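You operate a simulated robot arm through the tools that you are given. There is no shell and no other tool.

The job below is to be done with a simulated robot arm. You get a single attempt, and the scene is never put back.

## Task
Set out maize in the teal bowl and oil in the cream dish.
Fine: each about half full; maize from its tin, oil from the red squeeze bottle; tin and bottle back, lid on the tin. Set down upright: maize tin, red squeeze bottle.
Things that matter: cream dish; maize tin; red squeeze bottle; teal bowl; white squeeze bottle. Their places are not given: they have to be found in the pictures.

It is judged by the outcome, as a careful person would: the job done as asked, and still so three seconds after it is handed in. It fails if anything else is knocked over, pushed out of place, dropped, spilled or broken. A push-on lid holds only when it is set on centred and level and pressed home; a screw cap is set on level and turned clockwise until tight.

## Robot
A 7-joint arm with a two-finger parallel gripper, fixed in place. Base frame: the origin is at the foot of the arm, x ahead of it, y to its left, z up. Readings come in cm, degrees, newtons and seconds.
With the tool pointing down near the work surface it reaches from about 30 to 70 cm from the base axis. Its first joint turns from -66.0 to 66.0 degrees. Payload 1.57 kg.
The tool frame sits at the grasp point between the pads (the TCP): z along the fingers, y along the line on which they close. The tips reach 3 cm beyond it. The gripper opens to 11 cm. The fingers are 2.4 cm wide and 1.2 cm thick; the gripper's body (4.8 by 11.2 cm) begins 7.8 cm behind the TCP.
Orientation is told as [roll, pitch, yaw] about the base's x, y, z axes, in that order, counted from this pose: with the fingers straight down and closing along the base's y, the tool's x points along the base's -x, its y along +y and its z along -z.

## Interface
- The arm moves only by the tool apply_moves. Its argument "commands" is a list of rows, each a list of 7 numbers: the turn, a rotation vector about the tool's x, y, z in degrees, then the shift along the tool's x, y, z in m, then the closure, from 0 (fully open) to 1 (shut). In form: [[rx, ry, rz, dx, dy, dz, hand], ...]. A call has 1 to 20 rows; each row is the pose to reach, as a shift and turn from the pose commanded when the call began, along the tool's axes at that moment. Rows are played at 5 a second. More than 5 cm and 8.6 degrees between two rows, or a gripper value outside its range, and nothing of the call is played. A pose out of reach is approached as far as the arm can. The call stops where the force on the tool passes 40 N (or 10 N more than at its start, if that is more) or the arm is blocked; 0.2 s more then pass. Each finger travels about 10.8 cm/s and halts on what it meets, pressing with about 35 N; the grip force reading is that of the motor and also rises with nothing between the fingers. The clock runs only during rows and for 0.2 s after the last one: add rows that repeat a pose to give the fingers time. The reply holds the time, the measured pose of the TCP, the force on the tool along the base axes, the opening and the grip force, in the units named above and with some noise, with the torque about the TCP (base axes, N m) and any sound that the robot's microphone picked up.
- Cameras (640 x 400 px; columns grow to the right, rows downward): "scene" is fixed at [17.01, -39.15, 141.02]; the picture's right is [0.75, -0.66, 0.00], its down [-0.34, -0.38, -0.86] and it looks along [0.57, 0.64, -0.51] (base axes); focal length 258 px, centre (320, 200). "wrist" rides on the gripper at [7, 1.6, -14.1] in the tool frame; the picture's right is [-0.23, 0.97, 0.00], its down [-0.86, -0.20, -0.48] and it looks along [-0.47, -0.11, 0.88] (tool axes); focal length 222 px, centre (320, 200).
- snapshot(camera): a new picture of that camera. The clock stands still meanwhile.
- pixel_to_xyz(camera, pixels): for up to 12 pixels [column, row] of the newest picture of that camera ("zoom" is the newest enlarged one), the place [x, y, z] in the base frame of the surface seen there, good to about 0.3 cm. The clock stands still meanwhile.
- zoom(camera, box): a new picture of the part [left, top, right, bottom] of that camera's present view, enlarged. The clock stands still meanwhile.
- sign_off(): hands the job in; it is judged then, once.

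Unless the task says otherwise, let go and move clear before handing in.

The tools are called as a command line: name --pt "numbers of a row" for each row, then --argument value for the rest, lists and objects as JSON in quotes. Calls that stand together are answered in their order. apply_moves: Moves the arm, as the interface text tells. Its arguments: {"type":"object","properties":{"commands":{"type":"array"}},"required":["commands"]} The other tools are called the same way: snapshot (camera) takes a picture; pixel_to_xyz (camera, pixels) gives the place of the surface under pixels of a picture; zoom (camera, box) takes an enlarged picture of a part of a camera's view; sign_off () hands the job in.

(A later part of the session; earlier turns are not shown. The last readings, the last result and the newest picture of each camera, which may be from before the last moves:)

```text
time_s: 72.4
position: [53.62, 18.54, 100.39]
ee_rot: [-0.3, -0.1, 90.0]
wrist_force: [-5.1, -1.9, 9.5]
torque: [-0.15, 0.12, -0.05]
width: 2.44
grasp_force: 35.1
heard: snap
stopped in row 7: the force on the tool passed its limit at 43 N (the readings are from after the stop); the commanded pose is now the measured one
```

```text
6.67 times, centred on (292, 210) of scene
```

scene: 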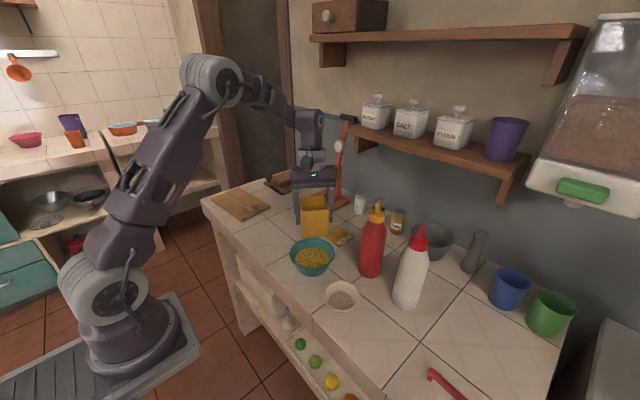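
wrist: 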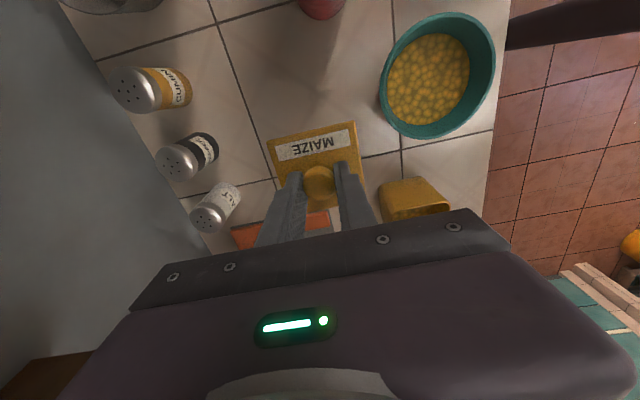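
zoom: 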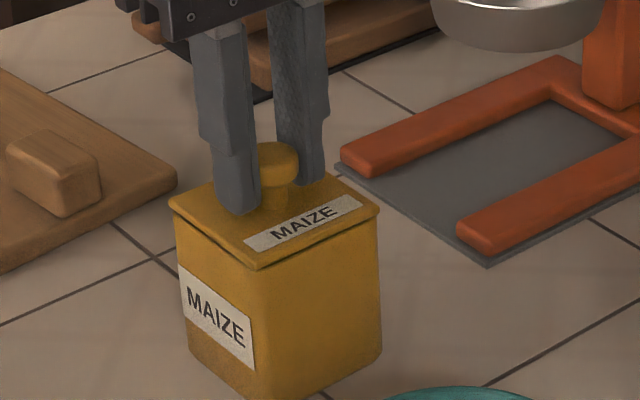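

A snap was heard and the lid sits flush. I'll release the knob and rise.

apply_moves --pt "0 0 0 0 0 -0.001 0.7" --pt "0 0 0 0 0 -0.001 0.55" --pt "0 0 0 0 0 -0.001 0.45" --pt "0 0 0 0 0 -0.001 0.4" --pt "0 0 0 0 0 -0.02 0.4" --pt "0 0 0 0 0 -0.05 0.4" --pt "0 0 0 0 0 -0.09 0.3" --pt "0 0 0 0 0 -0.13 0.2" --pt "0 0 0 0 0 -0.16 0.1" --pt "0 0 0 0 0 -0.16 0"

zoom --camera "scene" --box '[244, 180, 340, 240]'

snapshot --camera "wrist"

```text
time_s: 74.6
position: [53.5, 18.49, 116.37]
ee_rot: [-0.4, -0.1, 90.1]
wrist_force: [-1.0, -0.2, 0.3]
torque: [0.04, -0.02, 0.0]
width: 11.01
grasp_force: 0.0
```

```text
6.67 times, centred on (292, 210) of scene
```

zoom: 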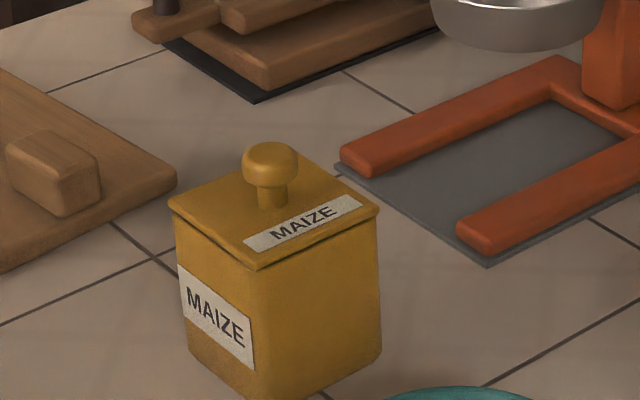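

```text
taken
```

wrist: 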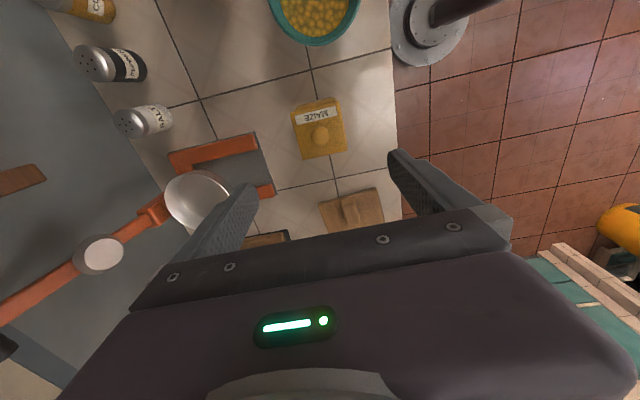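

I'll check that the lid is level all round.

zoom --camera "wrist" --box '[272, 80, 368, 170]'

pixel_to_xyz --camera "wrist" --pixels '[[294, 112], [342, 100], [346, 148], [306, 156], [318, 106], [344, 125], [300, 135], [330, 152]]'

```text
4.44 times, centred on (320, 125) of wrist
```

zoom: 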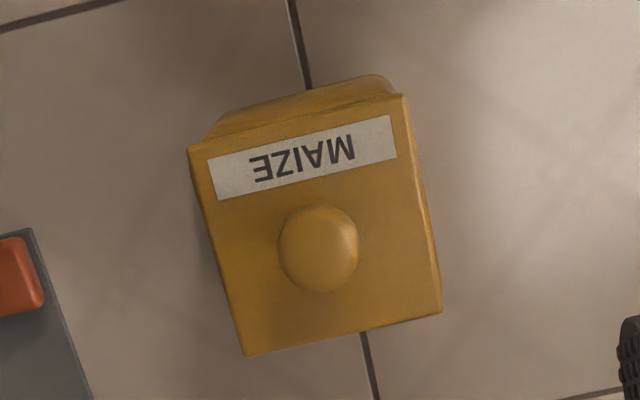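

```text
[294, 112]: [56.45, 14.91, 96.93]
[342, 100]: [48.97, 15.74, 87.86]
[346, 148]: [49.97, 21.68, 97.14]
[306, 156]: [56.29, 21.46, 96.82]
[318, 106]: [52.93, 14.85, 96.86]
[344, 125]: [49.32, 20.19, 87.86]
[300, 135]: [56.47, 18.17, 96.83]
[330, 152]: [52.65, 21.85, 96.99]
```

The lid is level (96.8–97.1) and centred. Now the red bottle: I'll grip it from its left side (tool pointing −y), so I'll rise to the middle and turn to yaw −90 to rehearse the wrist range.

apply_moves --pt "0 0 8 0.02 0.005 -0.02 0" --pt "0 0 16 0.04 0.01 -0.04 0" --pt "0 0 24 0.06 0.015 -0.06 0" --pt "0 0 32 0.08 0.02 -0.076 0" --pt "0 0 40 0.1 0.025 -0.076 0" --pt "0 0 48 0.12 0.03 -0.076 0" --pt "0 0 56 0.14 0.035 -0.076 0" --pt "0 0 64 0.16 0.035 -0.076 0" --pt "0 0 72 0.165 0.035 -0.076 0" --pt "0 0 80 0.165 0.035 -0.076 0" --pt "0 0 88 0.165 0.035 -0.076 0" --pt "0 0 96 0.165 0.035 -0.076 0" --pt "0 0 104 0.165 0.035 -0.076 0" --pt "0 0 112 0.165 0.035 -0.076 0" --pt "0 0 120 0.165 0.035 -0.076 0" --pt "0 0 128 0.165 0.035 -0.076 0" --pt "0 0 136 0.165 0.035 -0.076 0" --pt "0 0 144 0.165 0.035 -0.076 0" --pt "0 0 150 0.165 0.035 -0.076 0" --pt "0 0 150 0.165 0.035 -0.076 0"

apply_moves --pt "0 0 8 0 0 0 0" --pt "0 0 16 0 0 0 0" --pt "0 0 24 0 0 0 0" --pt "0 0 30 0 0 0 0" --pt "0 0 30 0 0 0 0"

```text
time_s: 78.8
position: [50.11, 1.96, 123.94]
ee_rot: [0.2, -0.1, -60.0]
wrist_force: [-0.1, -0.7, 0.7]
torque: [0.01, 0.01, 0.0]
width: 11.0
grasp_force: 0.0
```

```text
time_s: 80.0
position: [50.01, 1.95, 123.96]
ee_rot: [0.3, 0.1, -89.9]
wrist_force: [-0.2, 0.1, 0.2]
torque: [0.0, 0.01, 0.01]
width: 10.99
grasp_force: 0.0
```

Yaw −90 is reached. Next I'll tilt the tool to point −y, 25° below horizontal.

apply_moves --pt "0 -8 0 0 0 0 0" --pt "0 -16 0 0 0 0 0" --pt "0 -24 0 0 0 0 0" --pt "0 -32 0 0 0 0 0" --pt "0 -40 0 0 0 0 0" --pt "0 -48 0 0 0 0 0" --pt "0 -56 0 0 0 0 0" --pt "0 -64 0 0 0 0 0" --pt "0 -70 0 0 0 0 0" --pt "0 -70 0 0 0 0 0"

snapshot --camera "scene"

```text
time_s: 82.2
position: [50.01, 1.97, 124.01]
ee_rot: [0.8, -70.0, -90.7]
wrist_force: [0.6, 0.4, -0.1]
torque: [0.01, 0.0, 0.01]
width: 11.0
grasp_force: 0.1
```

```text
taken
```

scene: 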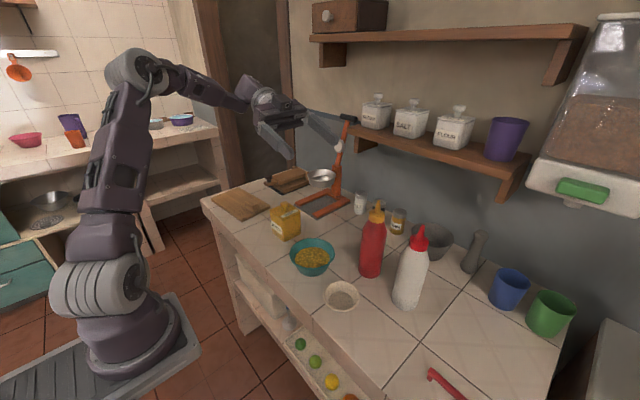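

Pointing −y works. Next I'll test the roll range about the tool axis by +120° (the direction that would bring the nozzle toward the robot and down).

apply_moves --pt "0 0 8 0 0 0 0" --pt "0 0 16 0 0 0 0" --pt "0 0 24 0 0 0 0" --pt "0 0 32 0 0 0 0" --pt "0 0 40 0 0 0 0" --pt "0 0 48 0 0 0 0" --pt "0 0 56 0 0 0 0" --pt "0 0 64 0 0 0 0" --pt "0 0 72 0 0 0 0" --pt "0 0 80 0 0 0 0" --pt "0 0 88 0 0 0 0" --pt "0 0 96 0 0 0 0" --pt "0 0 104 0 0 0 0" --pt "0 0 112 0 0 0 0" --pt "0 0 120 0 0 0 0" --pt "0 0 120 0 0 0 0"

snapshot --camera "scene"

```text
time_s: 85.6
position: [50.17, 1.95, 123.83]
ee_rot: [67.1, 28.3, 168.7]
wrist_force: [0.1, -0.3, 0.0]
torque: [-0.01, -0.03, -0.01]
width: 10.99
grasp_force: 0.1
out of reach, approached as far as the arm can: row 9, 10, 11
```

```text
taken
```

scene: 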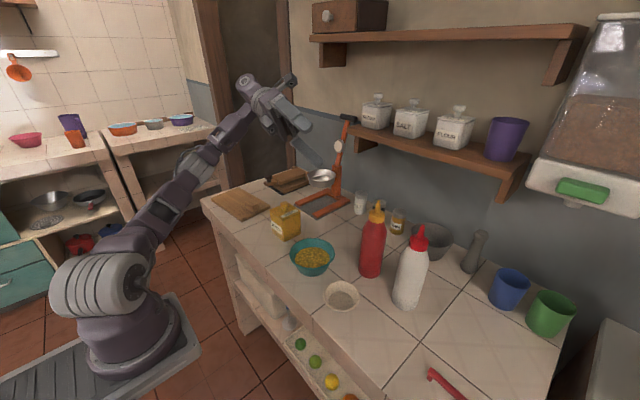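

The full roll was reached, with a posture flip midway (rows 9–11). I'll roll back to see whether this new posture covers the whole range smoothly.

apply_moves --pt "0 0 -8 0 0 0 0" --pt "0 0 -16 0 0 0 0" --pt "0 0 -24 0 0 0 0" --pt "0 0 -32 0 0 0 0" --pt "0 0 -40 0 0 0 0" --pt "0 0 -48 0 0 0 0" --pt "0 0 -56 0 0 0 0" --pt "0 0 -64 0 0 0 0" --pt "0 0 -72 0 0 0 0" --pt "0 0 -80 0 0 0 0" --pt "0 0 -88 0 0 0 0" --pt "0 0 -96 0 0 0 0" --pt "0 0 -104 0 0 0 0" --pt "0 0 -112 0 0 0 0" --pt "0 0 -120 0 0 0 0" --pt "0 0 -120 0 0 0 0"

snapshot --camera "scene"

```text
time_s: 89.0
position: [50.02, 2.08, 123.89]
ee_rot: [0.4, -69.9, -90.4]
wrist_force: [0.1, 0.6, -0.2]
torque: [0.04, 0.01, 0.01]
width: 10.99
grasp_force: 0.1
```

```text
taken
```

scene: 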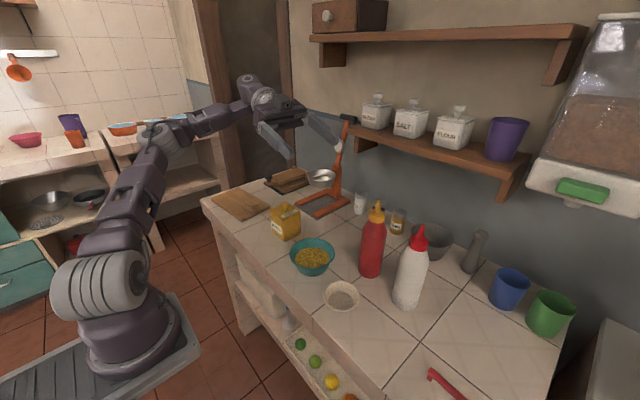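

This posture covers the range smoothly. I'll go down to a pre-grasp left of the red bottle, at (60.5,3,104).

apply_moves --pt "0 0 0 0.02 0.015 0.007 0" --pt "0 0 0 0.045 0.03 0.014 0" --pt "0 0 0 0.07 0.045 0.021 0" --pt "0 0 0 0.095 0.06 0.029 0" --pt "0 0 0 0.12 0.075 0.037 0" --pt "0 0 0 0.145 0.09 0.045 0" --pt "0 0 0 0.17 0.1 0.053 0" --pt "0 0 0 0.191 0.105 0.059 0" --pt "0 0 0 0.191 0.105 0.059 0"

snapshot --camera "wrist"

snapshot --camera "scene"

```text
time_s: 91.0
position: [60.76, 2.98, 103.9]
ee_rot: [0.9, -70.0, -90.8]
wrist_force: [-0.1, -0.6, -0.9]
torque: [0.0, 0.0, -0.02]
width: 10.98
grasp_force: 0.1
```

```text
taken
```

wrist: 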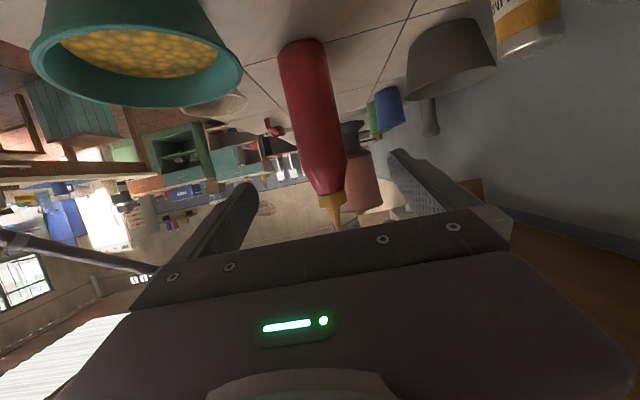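

```text
taken
```

scene: 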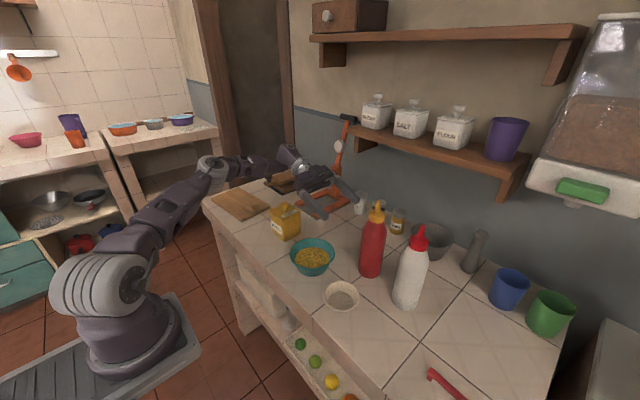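

The pose is reached. I'll measure the bottle's axis and check how far the forearm is above the tin.

pixel_to_xyz --camera "wrist" --pixels '[[290, 95], [312, 95], [333, 95], [300, 130], [320, 130], [340, 130], [337, 222], [285, 60], [325, 60], [331, 197], [316, 160], [335, 160]]'

pixel_to_xyz --camera "scene" --pixels '[[215, 170], [235, 165], [250, 175], [265, 170], [280, 180], [290, 175], [300, 190], [320, 205]]'

zoom --camera "scene" --box '[190, 140, 382, 260]'

```text
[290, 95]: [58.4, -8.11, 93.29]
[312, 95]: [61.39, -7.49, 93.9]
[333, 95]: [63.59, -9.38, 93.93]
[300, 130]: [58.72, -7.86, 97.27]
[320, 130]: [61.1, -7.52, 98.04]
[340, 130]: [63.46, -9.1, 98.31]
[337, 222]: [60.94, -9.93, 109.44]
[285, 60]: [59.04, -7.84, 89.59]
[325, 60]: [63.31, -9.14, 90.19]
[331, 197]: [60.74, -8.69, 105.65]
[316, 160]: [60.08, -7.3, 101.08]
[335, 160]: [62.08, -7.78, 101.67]
```

```text
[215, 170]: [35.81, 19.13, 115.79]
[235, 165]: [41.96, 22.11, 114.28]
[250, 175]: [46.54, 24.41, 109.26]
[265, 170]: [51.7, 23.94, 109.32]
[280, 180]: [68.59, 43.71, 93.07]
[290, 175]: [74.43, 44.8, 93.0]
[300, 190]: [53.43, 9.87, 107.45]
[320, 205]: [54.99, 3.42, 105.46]
```

```text
3.33 times, centred on (286, 200) of scene
```

zoom: 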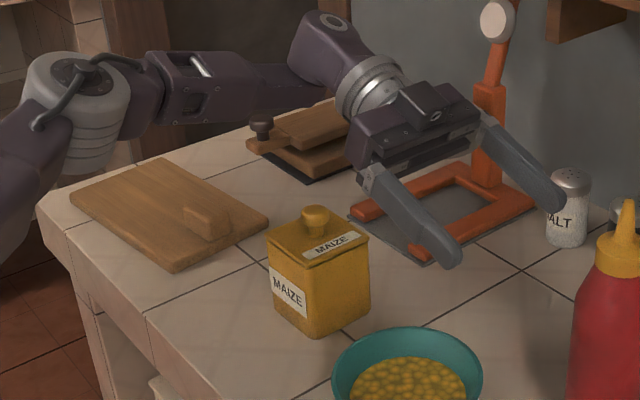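

The bottle's axis is about (60.9,-10.35) with a body radius near 3. I'll steepen to 65° for forearm clearance over the tin and come to 9 cm from a grasp at z 99.5, with fingers opened to about 8.8 cm.

apply_moves --pt "0 2 0 -0.004 0 0.017 0.1" --pt "0 4 0 -0.008 0.001 0.034 0.2" --pt "0 5 0 -0.012 0.001 0.051 0.2" --pt "0 5 0 -0.012 0.001 0.051 0.2"

snapshot --camera "wrist"

zoom --camera "scene" --box '[220, 140, 412, 260]'

```text
time_s: 92.0
position: [60.77, -2.15, 103.32]
ee_rot: [0.7, -64.8, -90.7]
wrist_force: [0.7, 0.5, -0.2]
torque: [0.01, 0.0, 0.0]
width: 8.79
grasp_force: 0.1
```

```text
taken
```

wrist: 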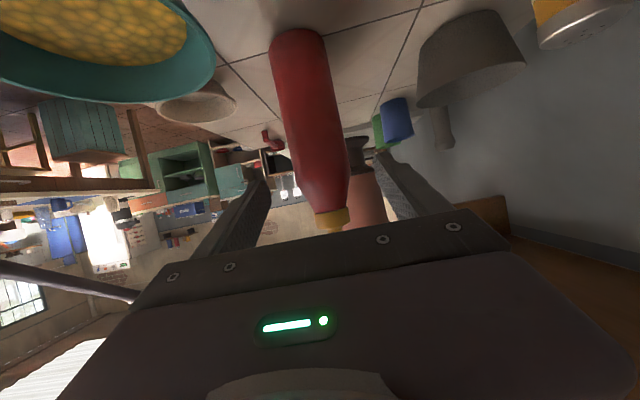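

```text
3.33 times, centred on (316, 200) of scene
```

zoom: 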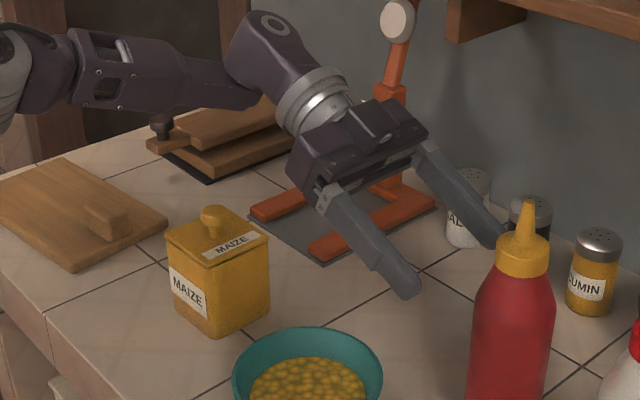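

The fingers straddle the bottle. I'll advance 9 cm along the tool axis with a force watch.

apply_moves --pt "0 0 0 0 0.001 0.02 0.2" --pt "0 0 0 0 0.001 0.04 0.2" --pt "0 0 0 0 0.001 0.06 0.2" --pt "0 0 0 0 0.001 0.075 0.2" --pt "0 0 0 0 0.001 0.085 0.2" --pt "0 0 0 0 0.001 0.09 0.2" --pt "0 0 0 0 0.001 0.09 0.2"

snapshot --camera "wrist"

zoom --camera "scene" --box '[240, 160, 432, 280]'

```text
time_s: 93.6
position: [60.87, -10.34, 99.51]
ee_rot: [0.6, -64.9, -90.5]
wrist_force: [0.4, -0.8, -1.1]
torque: [-0.01, 0.02, 0.01]
width: 8.8
grasp_force: 0.1
```

```text
taken
```

wrist: 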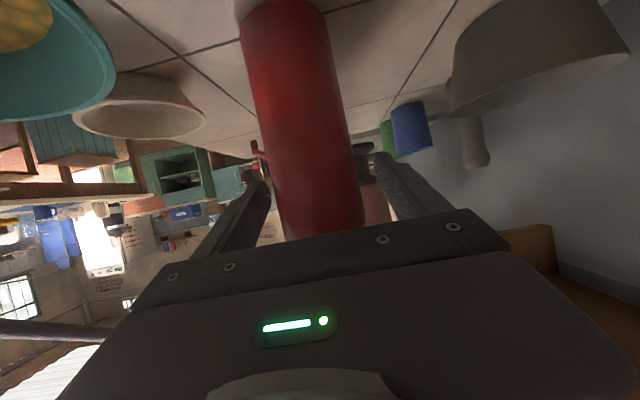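

```text
3.33 times, centred on (336, 220) of scene
```

zoom: 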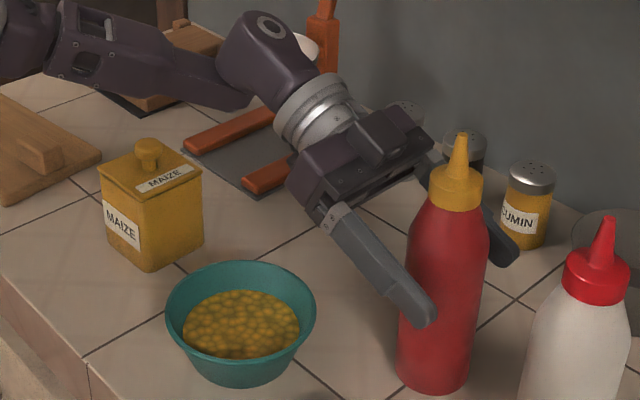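

The bottle stands between the fingers. I'll close gradually in steps to find contact and see how the force builds.

apply_moves --pt "0 0 0 0 0 0 0.3" --pt "0 0 0 0 0 0 0.38" --pt "0 0 0 0 0 0 0.42" --pt "0 0 0 0 0 0 0.43" --pt "0 0 0 0 0 0 0.43"

apply_moves --pt "0 0 0 0 0 0 0.45" --pt "0 0 0 0 0 0 0.45" --pt "0 0 0 0 0 0 0.45"

```text
time_s: 94.8
position: [60.94, -10.31, 99.56]
ee_rot: [0.6, -64.8, -90.6]
wrist_force: [0.2, -0.2, -0.9]
torque: [-0.01, 0.05, 0.02]
width: 6.31
grasp_force: 0.6
```

```text
time_s: 95.6
position: [60.9, -10.38, 99.64]
ee_rot: [0.6, -64.9, -90.5]
wrist_force: [-1.0, 0.6, -0.8]
torque: [0.01, 0.01, 0.01]
width: 6.11
grasp_force: 0.4
```

No force yet at 6.1 cm. I'll keep closing finely.

apply_moves --pt "0 0 0 0 0 0 0.458" --pt "0 0 0 0 0 0 0.458" --pt "0 0 0 0 0 0 0.458"

apply_moves --pt "0 0 0 0 0 0 0.465" --pt "0 0 0 0 0 0 0.465" --pt "0 0 0 0 0 0 0.465"

apply_moves --pt "0 0 0 0 0 0 0.472" --pt "0 0 0 0 0 0 0.472" --pt "0 0 0 0 0 0 0.472"

```text
time_s: 96.4
position: [60.9, -10.34, 99.5]
ee_rot: [0.6, -65.0, -90.4]
wrist_force: [-0.6, -0.2, 0.7]
torque: [0.04, 0.04, 0.01]
width: 6.03
grasp_force: 0.4
```

```text
time_s: 97.2
position: [60.73, -10.37, 99.62]
ee_rot: [0.5, -64.9, -90.5]
wrist_force: [-1.1, 0.5, 0.3]
torque: [0.0, 0.01, 0.01]
width: 5.99
grasp_force: 0.4
```

```text
time_s: 98.0
position: [60.82, -10.29, 99.49]
ee_rot: [0.6, -64.9, -90.6]
wrist_force: [-0.2, -0.2, -0.2]
torque: [-0.02, 0.02, -0.01]
width: 5.93
grasp_force: 34.9
```

Contact at 5.93 cm with full grip force. I'll lift slightly to test the hold, with no further squeezing.

apply_moves --pt "0 0 0 -0.0045 0 -0.0021 0.472" --pt "0 0 0 -0.009 0 -0.0042 0.472" --pt "0 0 0 -0.018 0 -0.0085 0.472" --pt "0 0 0 -0.027 0 -0.0127 0.472" --pt "0 0 0 -0.027 0 -0.0127 0.472"

zoom --camera "scene" --box '[240, 160, 432, 280]'

```text
time_s: 99.2
position: [60.86, -10.43, 102.46]
ee_rot: [0.6, -64.9, -90.5]
wrist_force: [0.3, 0.7, -2.9]
torque: [-0.01, 0.02, 0.01]
width: 5.94
grasp_force: 35.1
```

```text
3.33 times, centred on (336, 220) of scene
```

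zoom: 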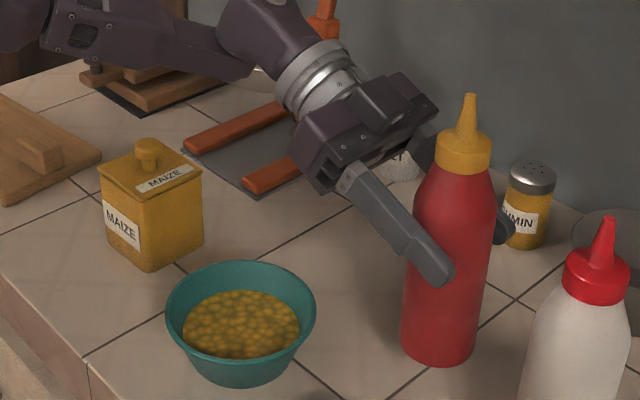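

The hold is steady (about 3 N, TCP 11.5 cm above the bottle's base). I'll check the back pot's location, then raise the bottle and yaw it to about −48° while upright, so the roll will bring the nozzle over the dish.

pixel_to_xyz --camera "scene" --pixels '[[415, 230], [433, 224], [455, 238], [433, 258], [397, 210], [472, 250], [425, 226]]'

apply_moves --pt "0 0 0 -0.018 0 -0.0085 0.472" --pt "0 0 0 -0.036 0 -0.017 0.472" --pt "0 0 0 -0.05 0 -0.0233 0.472" --pt "-6.3 0 -3 -0.05 0 -0.0233 0.472" --pt "-12.7 0 -5.9 -0.05 0 -0.0233 0.472" --pt "-19 0 -8.9 -0.05 0 -0.0233 0.472" --pt "-25.4 0 -11.9 -0.05 0 -0.0233 0.472" --pt "-31.7 0 -14.8 -0.05 0 -0.0233 0.472" --pt "-38.05 0 -17.8 -0.05 0 -0.0233 0.472" --pt "-38.05 0 -17.8 -0.05 0 -0.0233 0.472"

snapshot --camera "scene"

```text
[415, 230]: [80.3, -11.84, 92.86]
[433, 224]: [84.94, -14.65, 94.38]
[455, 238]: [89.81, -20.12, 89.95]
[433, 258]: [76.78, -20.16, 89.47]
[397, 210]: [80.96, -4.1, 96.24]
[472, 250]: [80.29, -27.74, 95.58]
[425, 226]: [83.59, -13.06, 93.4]
```

```text
time_s: 101.4
position: [60.75, -10.3, 108.15]
ee_rot: [0.5, -65.1, -48.2]
wrist_force: [0.3, 0.1, -1.1]
torque: [-0.01, 0.0, 0.02]
width: 5.93
grasp_force: 34.7
```

```text
taken
```

scene: 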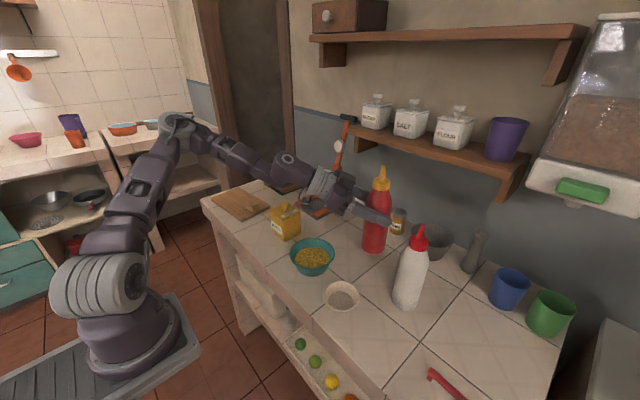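

Reached with the bottle upright. I'll roll in place to 64° first (nozzle still above horizontal).

apply_moves --pt "0 0 8 0 0 0 0.472" --pt "0 0 16 0 0 0 0.472" --pt "0 0 24 0 0 0 0.472" --pt "0 0 32 0 0 0 0.472" --pt "0 0 40 0 0 0 0.472" --pt "0 0 48 0 0 0 0.472" --pt "0 0 56 0 0 0 0.472" --pt "0 0 64 0 0 0 0.472" --pt "0 0 64 0 0 0 0.472"

snapshot --camera "scene"

```text
time_s: 103.4
position: [60.91, -10.37, 108.06]
ee_rot: [62.7, -23.0, -126.5]
wrist_force: [-0.3, -0.7, -1.9]
torque: [-0.05, 0.04, -0.01]
width: 5.89
grasp_force: 34.8
```

```text
taken
```

scene: 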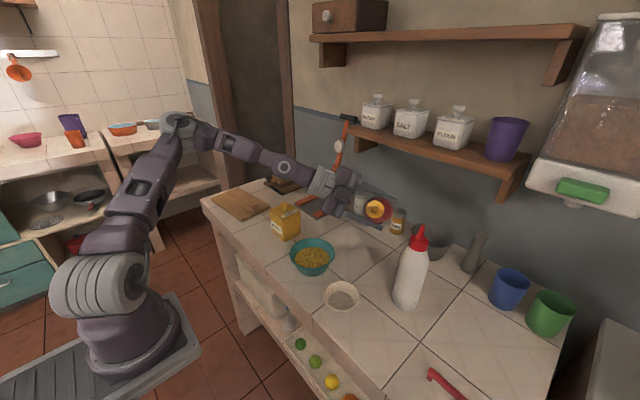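

No posture flip this time. I'll continue rolling to about 94° while shifting so the nozzle tip sits above the dish, descending 3 cm.

apply_moves --pt "0 0 6 0.005 -0.01 -0.003 0.472" --pt "0 0 12 0.009 -0.018 -0.005 0.472" --pt "0 0 18 0.013 -0.026 -0.008 0.472" --pt "0 0 24 0.0172 -0.0335 -0.0098 0.472" --pt "0 0 30 0.0172 -0.0335 -0.0098 0.472" --pt "0 0 30 0.0172 -0.0335 -0.0098 0.472"

zoom --camera "scene" --box '[270, 160, 462, 320]'

snapshot --camera "wrist"

```text
time_s: 104.8
position: [59.3, -8.51, 105.06]
ee_rot: [65.1, 3.9, -139.6]
wrist_force: [0.5, -0.1, -1.9]
torque: [-0.05, 0.05, 0.0]
width: 5.91
grasp_force: 34.9
```

```text
2.50 times, centred on (366, 240) of scene
```

zoom: 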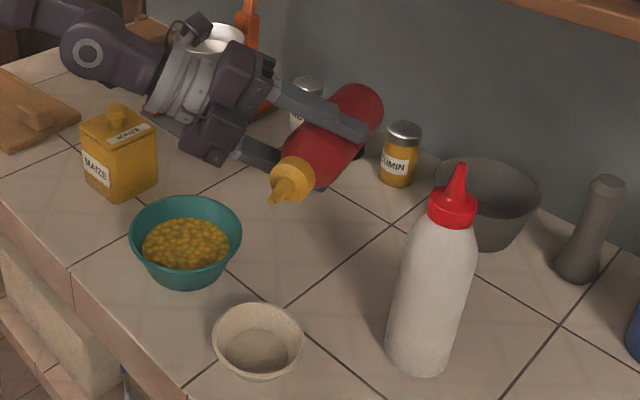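

```text
taken
```

wrist: 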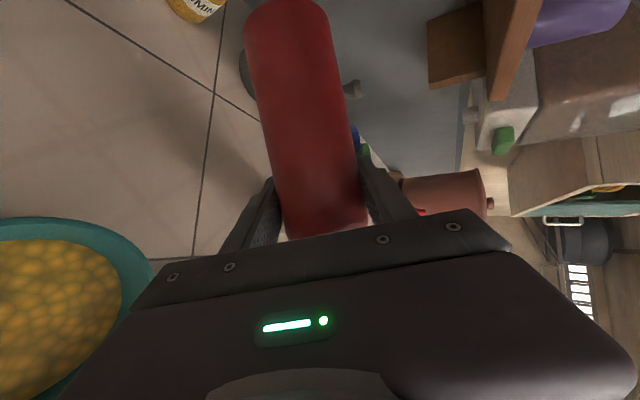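

The nozzle is just above horizontal. I'll check the tip's exact position.

zoom --camera "scene" --box '[310, 200, 406, 260]'

pixel_to_xyz --camera "scene" --pixels '[[347, 238], [348, 237], [350, 236], [353, 234], [358, 230], [375, 215]]'

```text
6.67 times, centred on (358, 230) of scene
```

zoom: 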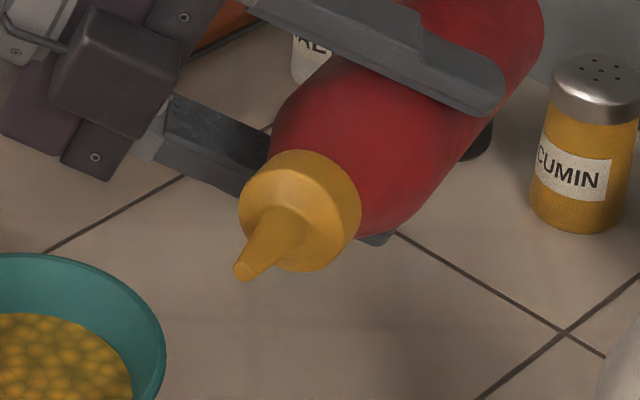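

```text
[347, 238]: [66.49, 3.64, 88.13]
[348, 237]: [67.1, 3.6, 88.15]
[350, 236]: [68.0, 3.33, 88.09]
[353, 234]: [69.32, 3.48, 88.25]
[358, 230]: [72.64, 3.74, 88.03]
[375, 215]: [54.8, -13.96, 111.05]
```

pixel_to_xyz --camera "zoom" --pixels '[[243, 268], [250, 258], [270, 230], [300, 200], [310, 160], [400, 150]]'

```text
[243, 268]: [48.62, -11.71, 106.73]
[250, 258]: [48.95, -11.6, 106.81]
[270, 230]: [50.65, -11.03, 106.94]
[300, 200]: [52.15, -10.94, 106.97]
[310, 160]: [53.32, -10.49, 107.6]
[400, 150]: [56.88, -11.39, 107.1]
```

The tip is exactly over the dish centre (48.6,-11.7). I'll lower 4 cm and roll on to 112°, keeping the tip above the dish, then look for any drip.

apply_moves --pt "0 0 0 -0.0013 -0.0185 0.0087 0.472" --pt "0 0 0 -0.0026 -0.0366 0.0171 0.472" --pt "0 0 6 -0.002 -0.0337 0.0235 0.472" --pt "0 0 12 -0.0044 -0.0316 0.0275 0.472" --pt "0 0 18 -0.0083 -0.0295 0.0315 0.472" --pt "0 0 18 -0.0083 -0.0295 0.0315 0.472"

zoom --camera "scene" --box '[300, 210, 428, 310]'

```text
time_s: 106.2
position: [59.85, -10.11, 101.12]
ee_rot: [63.4, 20.0, -147.8]
wrist_force: [-0.1, -0.7, -2.5]
torque: [-0.02, 0.04, -0.02]
width: 5.91
grasp_force: 35.0
```

```text
4.00 times, centred on (364, 260) of scene
```

zoom: 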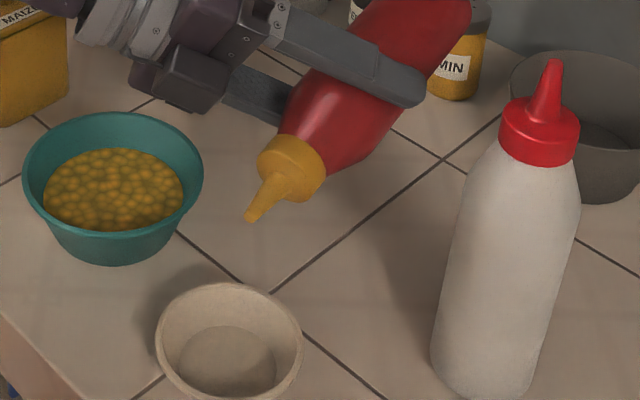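

There's no drip and the tip is over the dish. I'll roll on to about 135° (nozzle about 24° below horizontal), keeping the tip fixed over the dish.

apply_moves --pt "0 0 6 -0.0034 0.0024 0.0045 0.472" --pt "0 0 12 -0.0087 0.0046 0.0091 0.472" --pt "0 0 18 -0.0145 0.0067 0.0135 0.472" --pt "0 0 23 -0.0202 0.0083 0.0168 0.472" --pt "0 0 23 -0.0202 0.0083 0.0168 0.472"

zoom --camera "scene" --box '[300, 210, 428, 310]'

pixel_to_xyz --camera "zoom" --pixels '[[228, 250], [235, 240], [228, 340], [228, 360], [200, 350]]'

```text
time_s: 107.4
position: [59.37, -12.65, 100.24]
ee_rot: [56.6, 40.1, -160.8]
wrist_force: [0.5, 0.1, -3.0]
torque: [-0.01, 0.09, 0.04]
width: 5.9
grasp_force: 34.3
```

```text
4.00 times, centred on (364, 260) of scene
```

zoom: 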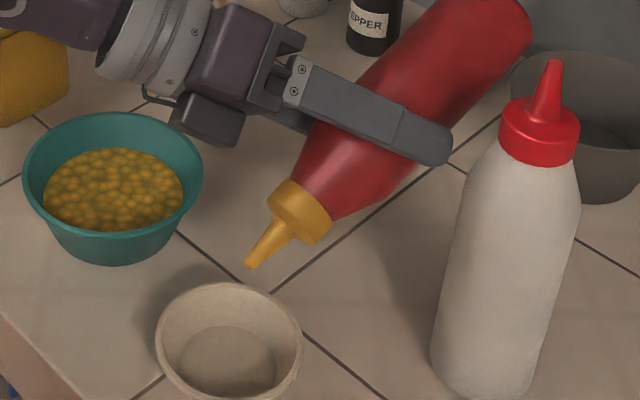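

```text
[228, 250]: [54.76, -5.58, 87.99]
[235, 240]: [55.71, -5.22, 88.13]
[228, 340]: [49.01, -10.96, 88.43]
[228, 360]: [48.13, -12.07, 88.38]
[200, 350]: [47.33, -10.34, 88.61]
```

No drip at 24° below horizontal. I'll confirm the tip position, then squeeze slightly.

pixel_to_xyz --camera "zoom" --pixels '[[250, 264], [255, 256], [265, 245], [285, 220]]'

apply_moves --pt "0 0 0 0 0 0 0.485" --pt "0 0 0 0 0 0 0.485"

zoom --camera "scene" --box '[300, 210, 428, 310]'

```text
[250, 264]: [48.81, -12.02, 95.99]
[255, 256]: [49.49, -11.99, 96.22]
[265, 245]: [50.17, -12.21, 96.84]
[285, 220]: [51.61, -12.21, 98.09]
```

```text
time_s: 108.0
position: [59.25, -12.7, 100.31]
ee_rot: [56.6, 40.1, -160.9]
wrist_force: [0.4, 0.8, -2.0]
torque: [0.0, 0.07, -0.01]
width: 5.91
grasp_force: 34.8
```

```text
4.00 times, centred on (364, 260) of scene
```

zoom: 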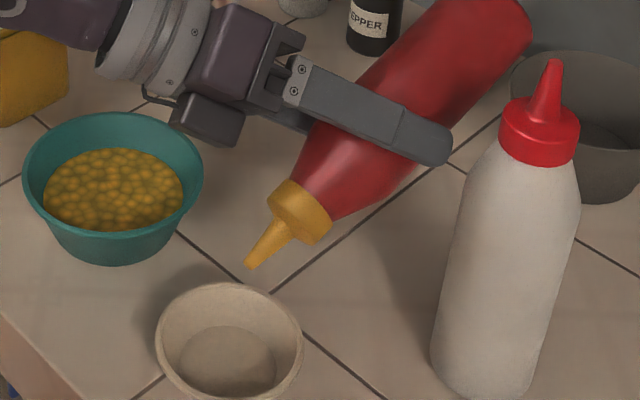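

No flow yet and the width is unchanged. I'll squeeze further to 0.53.

apply_moves --pt "0 0 0 0 0 0 0.51" --pt "0 0 0 0 0 0 0.53"

zoom --camera "scene" --box '[300, 210, 428, 310]'

```text
time_s: 108.6
position: [59.25, -12.66, 100.36]
ee_rot: [56.5, 40.0, -161.0]
wrist_force: [-0.3, -1.5, -2.6]
torque: [0.03, 0.08, -0.03]
width: 5.92
grasp_force: 34.5
```

```text
4.00 times, centred on (364, 260) of scene
```

zoom: 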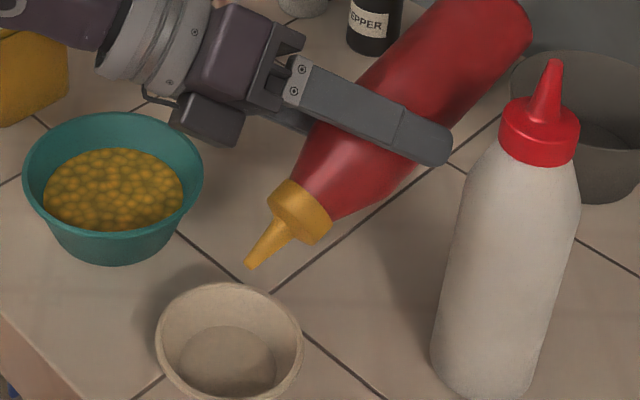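

Still nothing. I'll squeeze more firmly, 0.62, for two rows.

apply_moves --pt "0 0 0 0 0 0 0.58" --pt "0 0 0 0 0 0 0.62"

zoom --camera "scene" --box '[300, 210, 428, 310]'

```text
time_s: 109.2
position: [59.25, -12.66, 100.4]
ee_rot: [56.5, 40.1, -160.9]
wrist_force: [-0.1, -0.2, -2.3]
torque: [0.02, 0.07, 0.01]
width: 5.92
grasp_force: 35.2
```

```text
4.00 times, centred on (364, 260) of scene
```

zoom: 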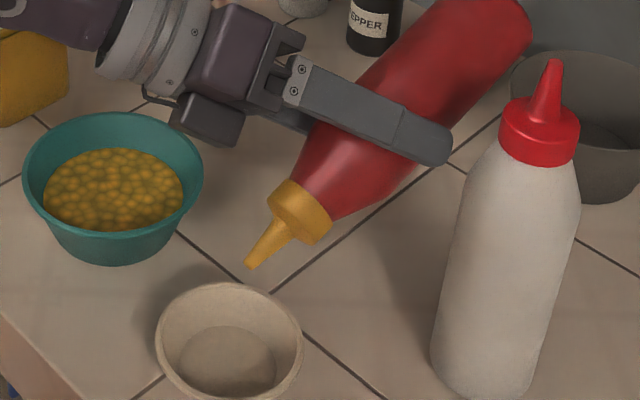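

The bottle is stiff and the force saturates, so flow must need a steeper nozzle. I'll ease closure back to 0.475 and pitch the tool up in stages, keeping the tip over the dish; first 12°.

apply_moves --pt "0 0 0 0 0 0 0.475" --pt "-4.2 4.2 0 0.0045 0.0053 -0.0075 0.475" --pt "-8.5 8.5 0 0.009 0.0103 -0.0169 0.475" --pt "-8.5 8.5 0 0.009 0.0103 -0.0169 0.475"

zoom --camera "scene" --box '[300, 210, 428, 310]'

```text
time_s: 110.2
position: [58.51, -11.89, 102.23]
ee_rot: [72.0, 43.8, -150.5]
wrist_force: [-0.6, 0.4, -2.6]
torque: [-0.03, 0.01, -0.04]
width: 5.89
grasp_force: 35.0
```

```text
4.00 times, centred on (364, 260) of scene
```

zoom: 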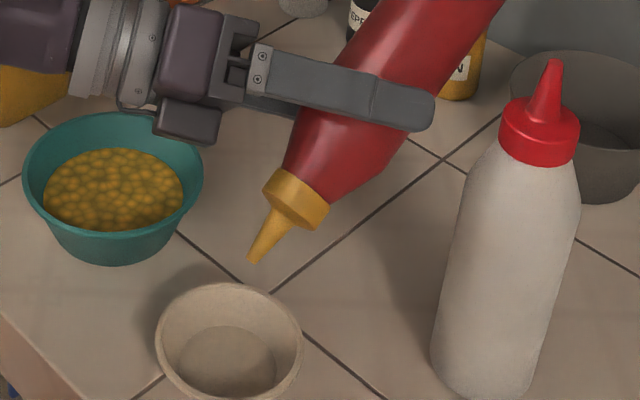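

Steeper now (about 30°), and no drip. I'll try a short squeeze here.

apply_moves --pt "0 0 0 0 0 0 0.5" --pt "0 0 0 0 0 0 0.54"

zoom --camera "scene" --box '[300, 210, 428, 310]'

```text
time_s: 110.8
position: [58.57, -12.06, 102.24]
ee_rot: [72.0, 43.7, -150.6]
wrist_force: [0.6, 0.5, -2.8]
torque: [-0.04, 0.1, 0.02]
width: 5.92
grasp_force: 35.1
```

```text
4.00 times, centred on (364, 260) of scene
```

zoom: 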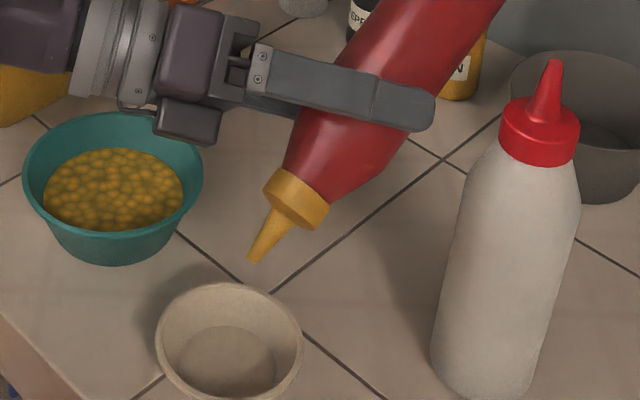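

Still none. I'll pitch on to about 40° below horizontal.

apply_moves --pt "-4.2 4.2 0 0.0058 0.0049 -0.0094 0.475" --pt "-9.2 9.2 0 0.0092 0.0095 -0.0205 0.475" --pt "-9.2 9.2 0 0.0092 0.0095 -0.0205 0.475"

zoom --camera "scene" --box '[300, 210, 428, 310]'

```text
time_s: 111.6
position: [57.46, -10.75, 104.03]
ee_rot: [90.2, 45.2, -137.8]
wrist_force: [-0.3, 0.1, -2.9]
torque: [-0.05, 0.04, 0.01]
width: 5.93
grasp_force: 35.2
```

```text
4.00 times, centred on (364, 260) of scene
```

zoom: 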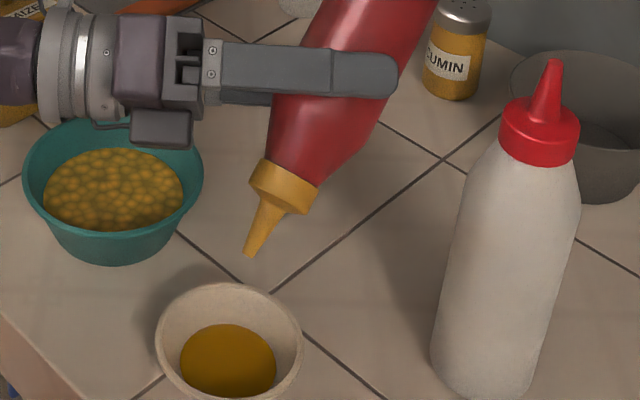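

Oil has appeared in the dish, with no stream visible now. I'll read its level.

zoom --camera "scene" --box '[318, 270, 366, 310]'

pixel_to_xyz --camera "zoom" --pixels '[[320, 250], [300, 220], [250, 260], [360, 260], [320, 180], [310, 320], [320, 60], [120, 200], [520, 220], [330, 290]]'

```text
10.00 times, centred on (342, 290) of scene
```

zoom: 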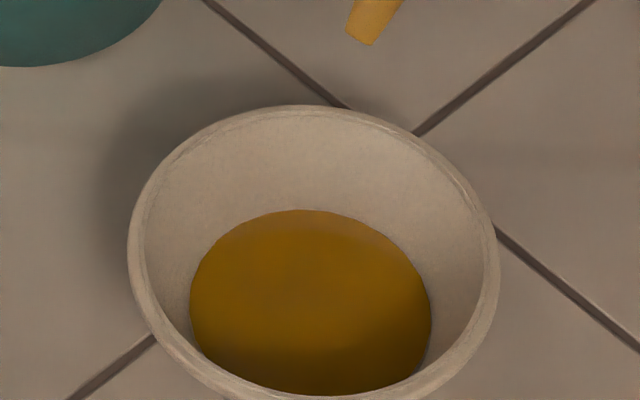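

```text
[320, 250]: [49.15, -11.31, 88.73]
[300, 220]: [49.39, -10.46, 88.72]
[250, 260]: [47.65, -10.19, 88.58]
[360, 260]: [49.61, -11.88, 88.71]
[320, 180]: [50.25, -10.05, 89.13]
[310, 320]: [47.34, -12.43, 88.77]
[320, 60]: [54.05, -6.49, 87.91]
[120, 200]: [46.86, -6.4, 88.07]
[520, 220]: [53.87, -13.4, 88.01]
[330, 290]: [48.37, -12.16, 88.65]
```

The level is only about 88.7. I'll hold one step without change to see if it is still flowing.

apply_moves --pt "0 0 0 0 0 0 0.475"

zoom --camera "scene" --box '[318, 260, 366, 310]'

pixel_to_xyz --camera "zoom" --pixels '[[320, 250], [300, 260], [280, 280], [360, 280], [310, 320], [330, 300]]'

```text
time_s: 112.0
position: [57.4, -10.71, 103.98]
ee_rot: [90.2, 45.3, -137.8]
wrist_force: [0.6, 0.3, -2.5]
torque: [0.02, 0.01, 0.01]
width: 5.92
grasp_force: 35.1
```

```text
8.00 times, centred on (342, 285) of scene
```

zoom: 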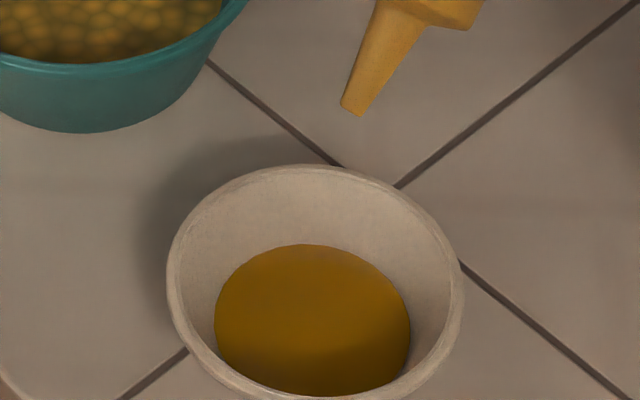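

```text
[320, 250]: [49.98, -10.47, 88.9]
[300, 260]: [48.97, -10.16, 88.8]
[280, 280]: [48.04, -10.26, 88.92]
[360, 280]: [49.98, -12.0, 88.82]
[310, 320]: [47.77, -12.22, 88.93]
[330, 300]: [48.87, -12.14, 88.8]
```

The level reads about 88.85, so it may be slowly flowing. I'll hold two more steps and compare.

apply_moves --pt "0 0 0 0 0 0 0.475" --pt "0 0 0 0 0 0 0.475"

zoom --camera "scene" --box '[318, 260, 366, 310]'

pixel_to_xyz --camera "zoom" --pixels '[[320, 270], [300, 260], [280, 280], [360, 280], [310, 320], [330, 300]]'

```text
time_s: 112.6
position: [57.47, -10.74, 103.98]
ee_rot: [90.1, 45.2, -137.7]
wrist_force: [0.4, -0.3, -1.7]
torque: [-0.01, 0.04, 0.01]
width: 5.89
grasp_force: 34.6
```

```text
8.00 times, centred on (342, 285) of scene
```

zoom: 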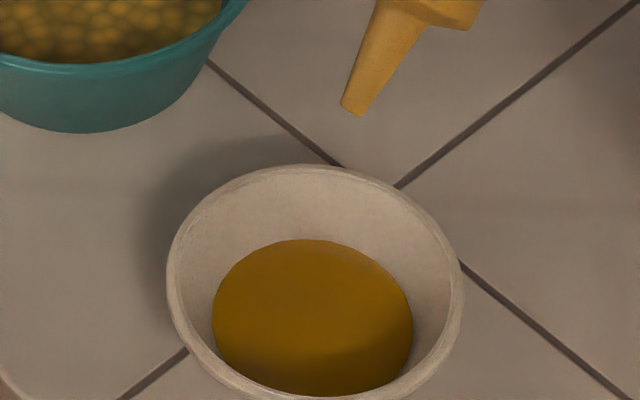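

```text
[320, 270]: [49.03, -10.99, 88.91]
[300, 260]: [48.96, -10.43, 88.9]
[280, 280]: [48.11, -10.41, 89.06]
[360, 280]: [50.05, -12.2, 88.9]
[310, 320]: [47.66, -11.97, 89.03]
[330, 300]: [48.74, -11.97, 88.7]
```

The surface's back edge rose from row 245 to 240, so it is flowing slowly; half full would be around row 206. I'll hold for about 1.4 s more.

apply_moves --pt "0 0 0 0 0 0 0.475" --pt "0 0 0 0 0 0 0.475" --pt "0 0 0 0 0 0 0.475" --pt "0 0 0 0 0 0 0.475" --pt "0 0 0 0 0 0 0.475" --pt "0 0 0 0 0 0 0.475"

zoom --camera "scene" --box '[318, 260, 366, 310]'

pixel_to_xyz --camera "zoom" --pixels '[[320, 270], [300, 260], [280, 280], [360, 280], [310, 320], [330, 300]]'

```text
time_s: 114.0
position: [57.36, -10.72, 103.93]
ee_rot: [90.0, 45.2, -137.8]
wrist_force: [0.0, -0.4, -2.7]
torque: [0.04, 0.04, 0.0]
width: 5.9
grasp_force: 34.9
```

```text
8.00 times, centred on (342, 285) of scene
```

zoom: 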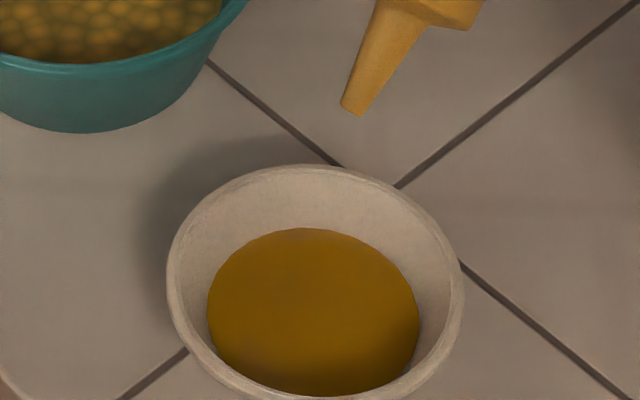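

```text
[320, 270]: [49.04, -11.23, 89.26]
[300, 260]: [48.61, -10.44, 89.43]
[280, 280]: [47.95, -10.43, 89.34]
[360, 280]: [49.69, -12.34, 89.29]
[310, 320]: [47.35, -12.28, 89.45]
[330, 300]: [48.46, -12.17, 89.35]
```

The level is now about 89.35 (edge at row 228), steadily rising. I'll hold another 1.4 s.

apply_moves --pt "0 0 0 0 0 0 0.475" --pt "0 0 0 0 0 0 0.475" --pt "0 0 0 0 0 0 0.475" --pt "0 0 0 0 0 0 0.475" --pt "0 0 0 0 0 0 0.475" --pt "0 0 0 0 0 0 0.475"

zoom --camera "scene" --box '[318, 260, 366, 310]'

pixel_to_xyz --camera "zoom" --pixels '[[320, 270], [300, 260], [280, 280], [360, 280], [310, 320], [330, 300], [310, 168], [172, 270], [462, 290]]'

```text
time_s: 115.4
position: [57.34, -10.74, 103.97]
ee_rot: [90.1, 45.3, -137.8]
wrist_force: [-0.1, 0.6, -2.2]
torque: [0.0, 0.06, -0.04]
width: 5.92
grasp_force: 35.0
```

```text
8.00 times, centred on (342, 285) of scene
```

zoom: 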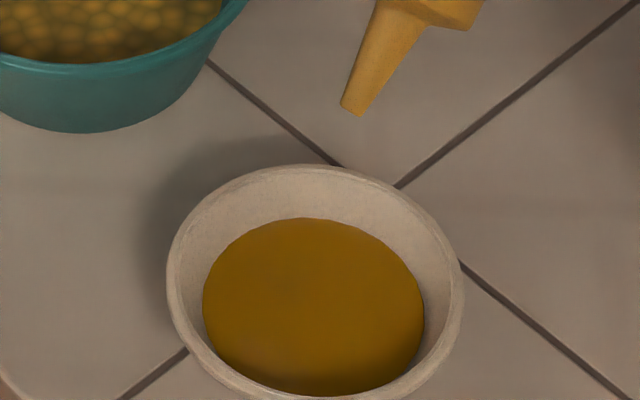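

```text
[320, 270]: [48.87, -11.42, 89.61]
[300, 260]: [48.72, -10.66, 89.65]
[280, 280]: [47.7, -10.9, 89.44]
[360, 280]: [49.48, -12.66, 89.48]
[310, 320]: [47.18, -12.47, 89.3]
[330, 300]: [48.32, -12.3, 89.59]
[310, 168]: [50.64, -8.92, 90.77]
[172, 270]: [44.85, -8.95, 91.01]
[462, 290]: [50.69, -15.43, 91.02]
```

The level is about 89.6 (edge at row 218), with half full near 89.7–89.9. I'll hold three more steps, then pitch back along the same path to stop the flow.

apply_moves --pt "0 0 0 0 0 0 0.475" --pt "0 0 0 0 0 0 0.475" --pt "0 0 0 0 0 0 0.475" --pt "4.95 -4.95 0 -0.005 -0.0063 0.0095 0.475" --pt "9.2 -9.2 0 -0.0116 -0.0124 0.0173 0.475" --pt "13.4 -13.4 0 -0.0185 -0.0197 0.023 0.475" --pt "17.7 -17.7 0 -0.0245 -0.0264 0.0268 0.475" --pt "17.7 -17.7 0 -0.0245 -0.0264 0.0268 0.475"

zoom --camera "scene" --box '[318, 260, 366, 310]'

pixel_to_xyz --camera "zoom" --pixels '[[320, 270], [300, 260], [280, 280], [360, 280], [310, 320], [330, 300]]'

```text
time_s: 117.2
position: [59.36, -12.64, 100.4]
ee_rot: [56.5, 40.0, -160.9]
wrist_force: [0.4, -0.5, -2.0]
torque: [0.03, 0.06, 0.0]
width: 5.93
grasp_force: 34.8
```

```text
8.00 times, centred on (342, 285) of scene
```

zoom: 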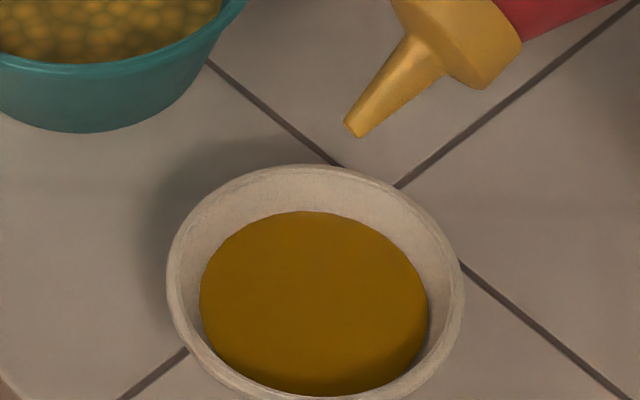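

```text
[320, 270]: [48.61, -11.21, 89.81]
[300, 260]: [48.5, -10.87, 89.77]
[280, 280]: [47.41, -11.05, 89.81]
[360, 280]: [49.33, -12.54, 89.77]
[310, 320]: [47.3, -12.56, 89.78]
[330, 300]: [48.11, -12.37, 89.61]
```

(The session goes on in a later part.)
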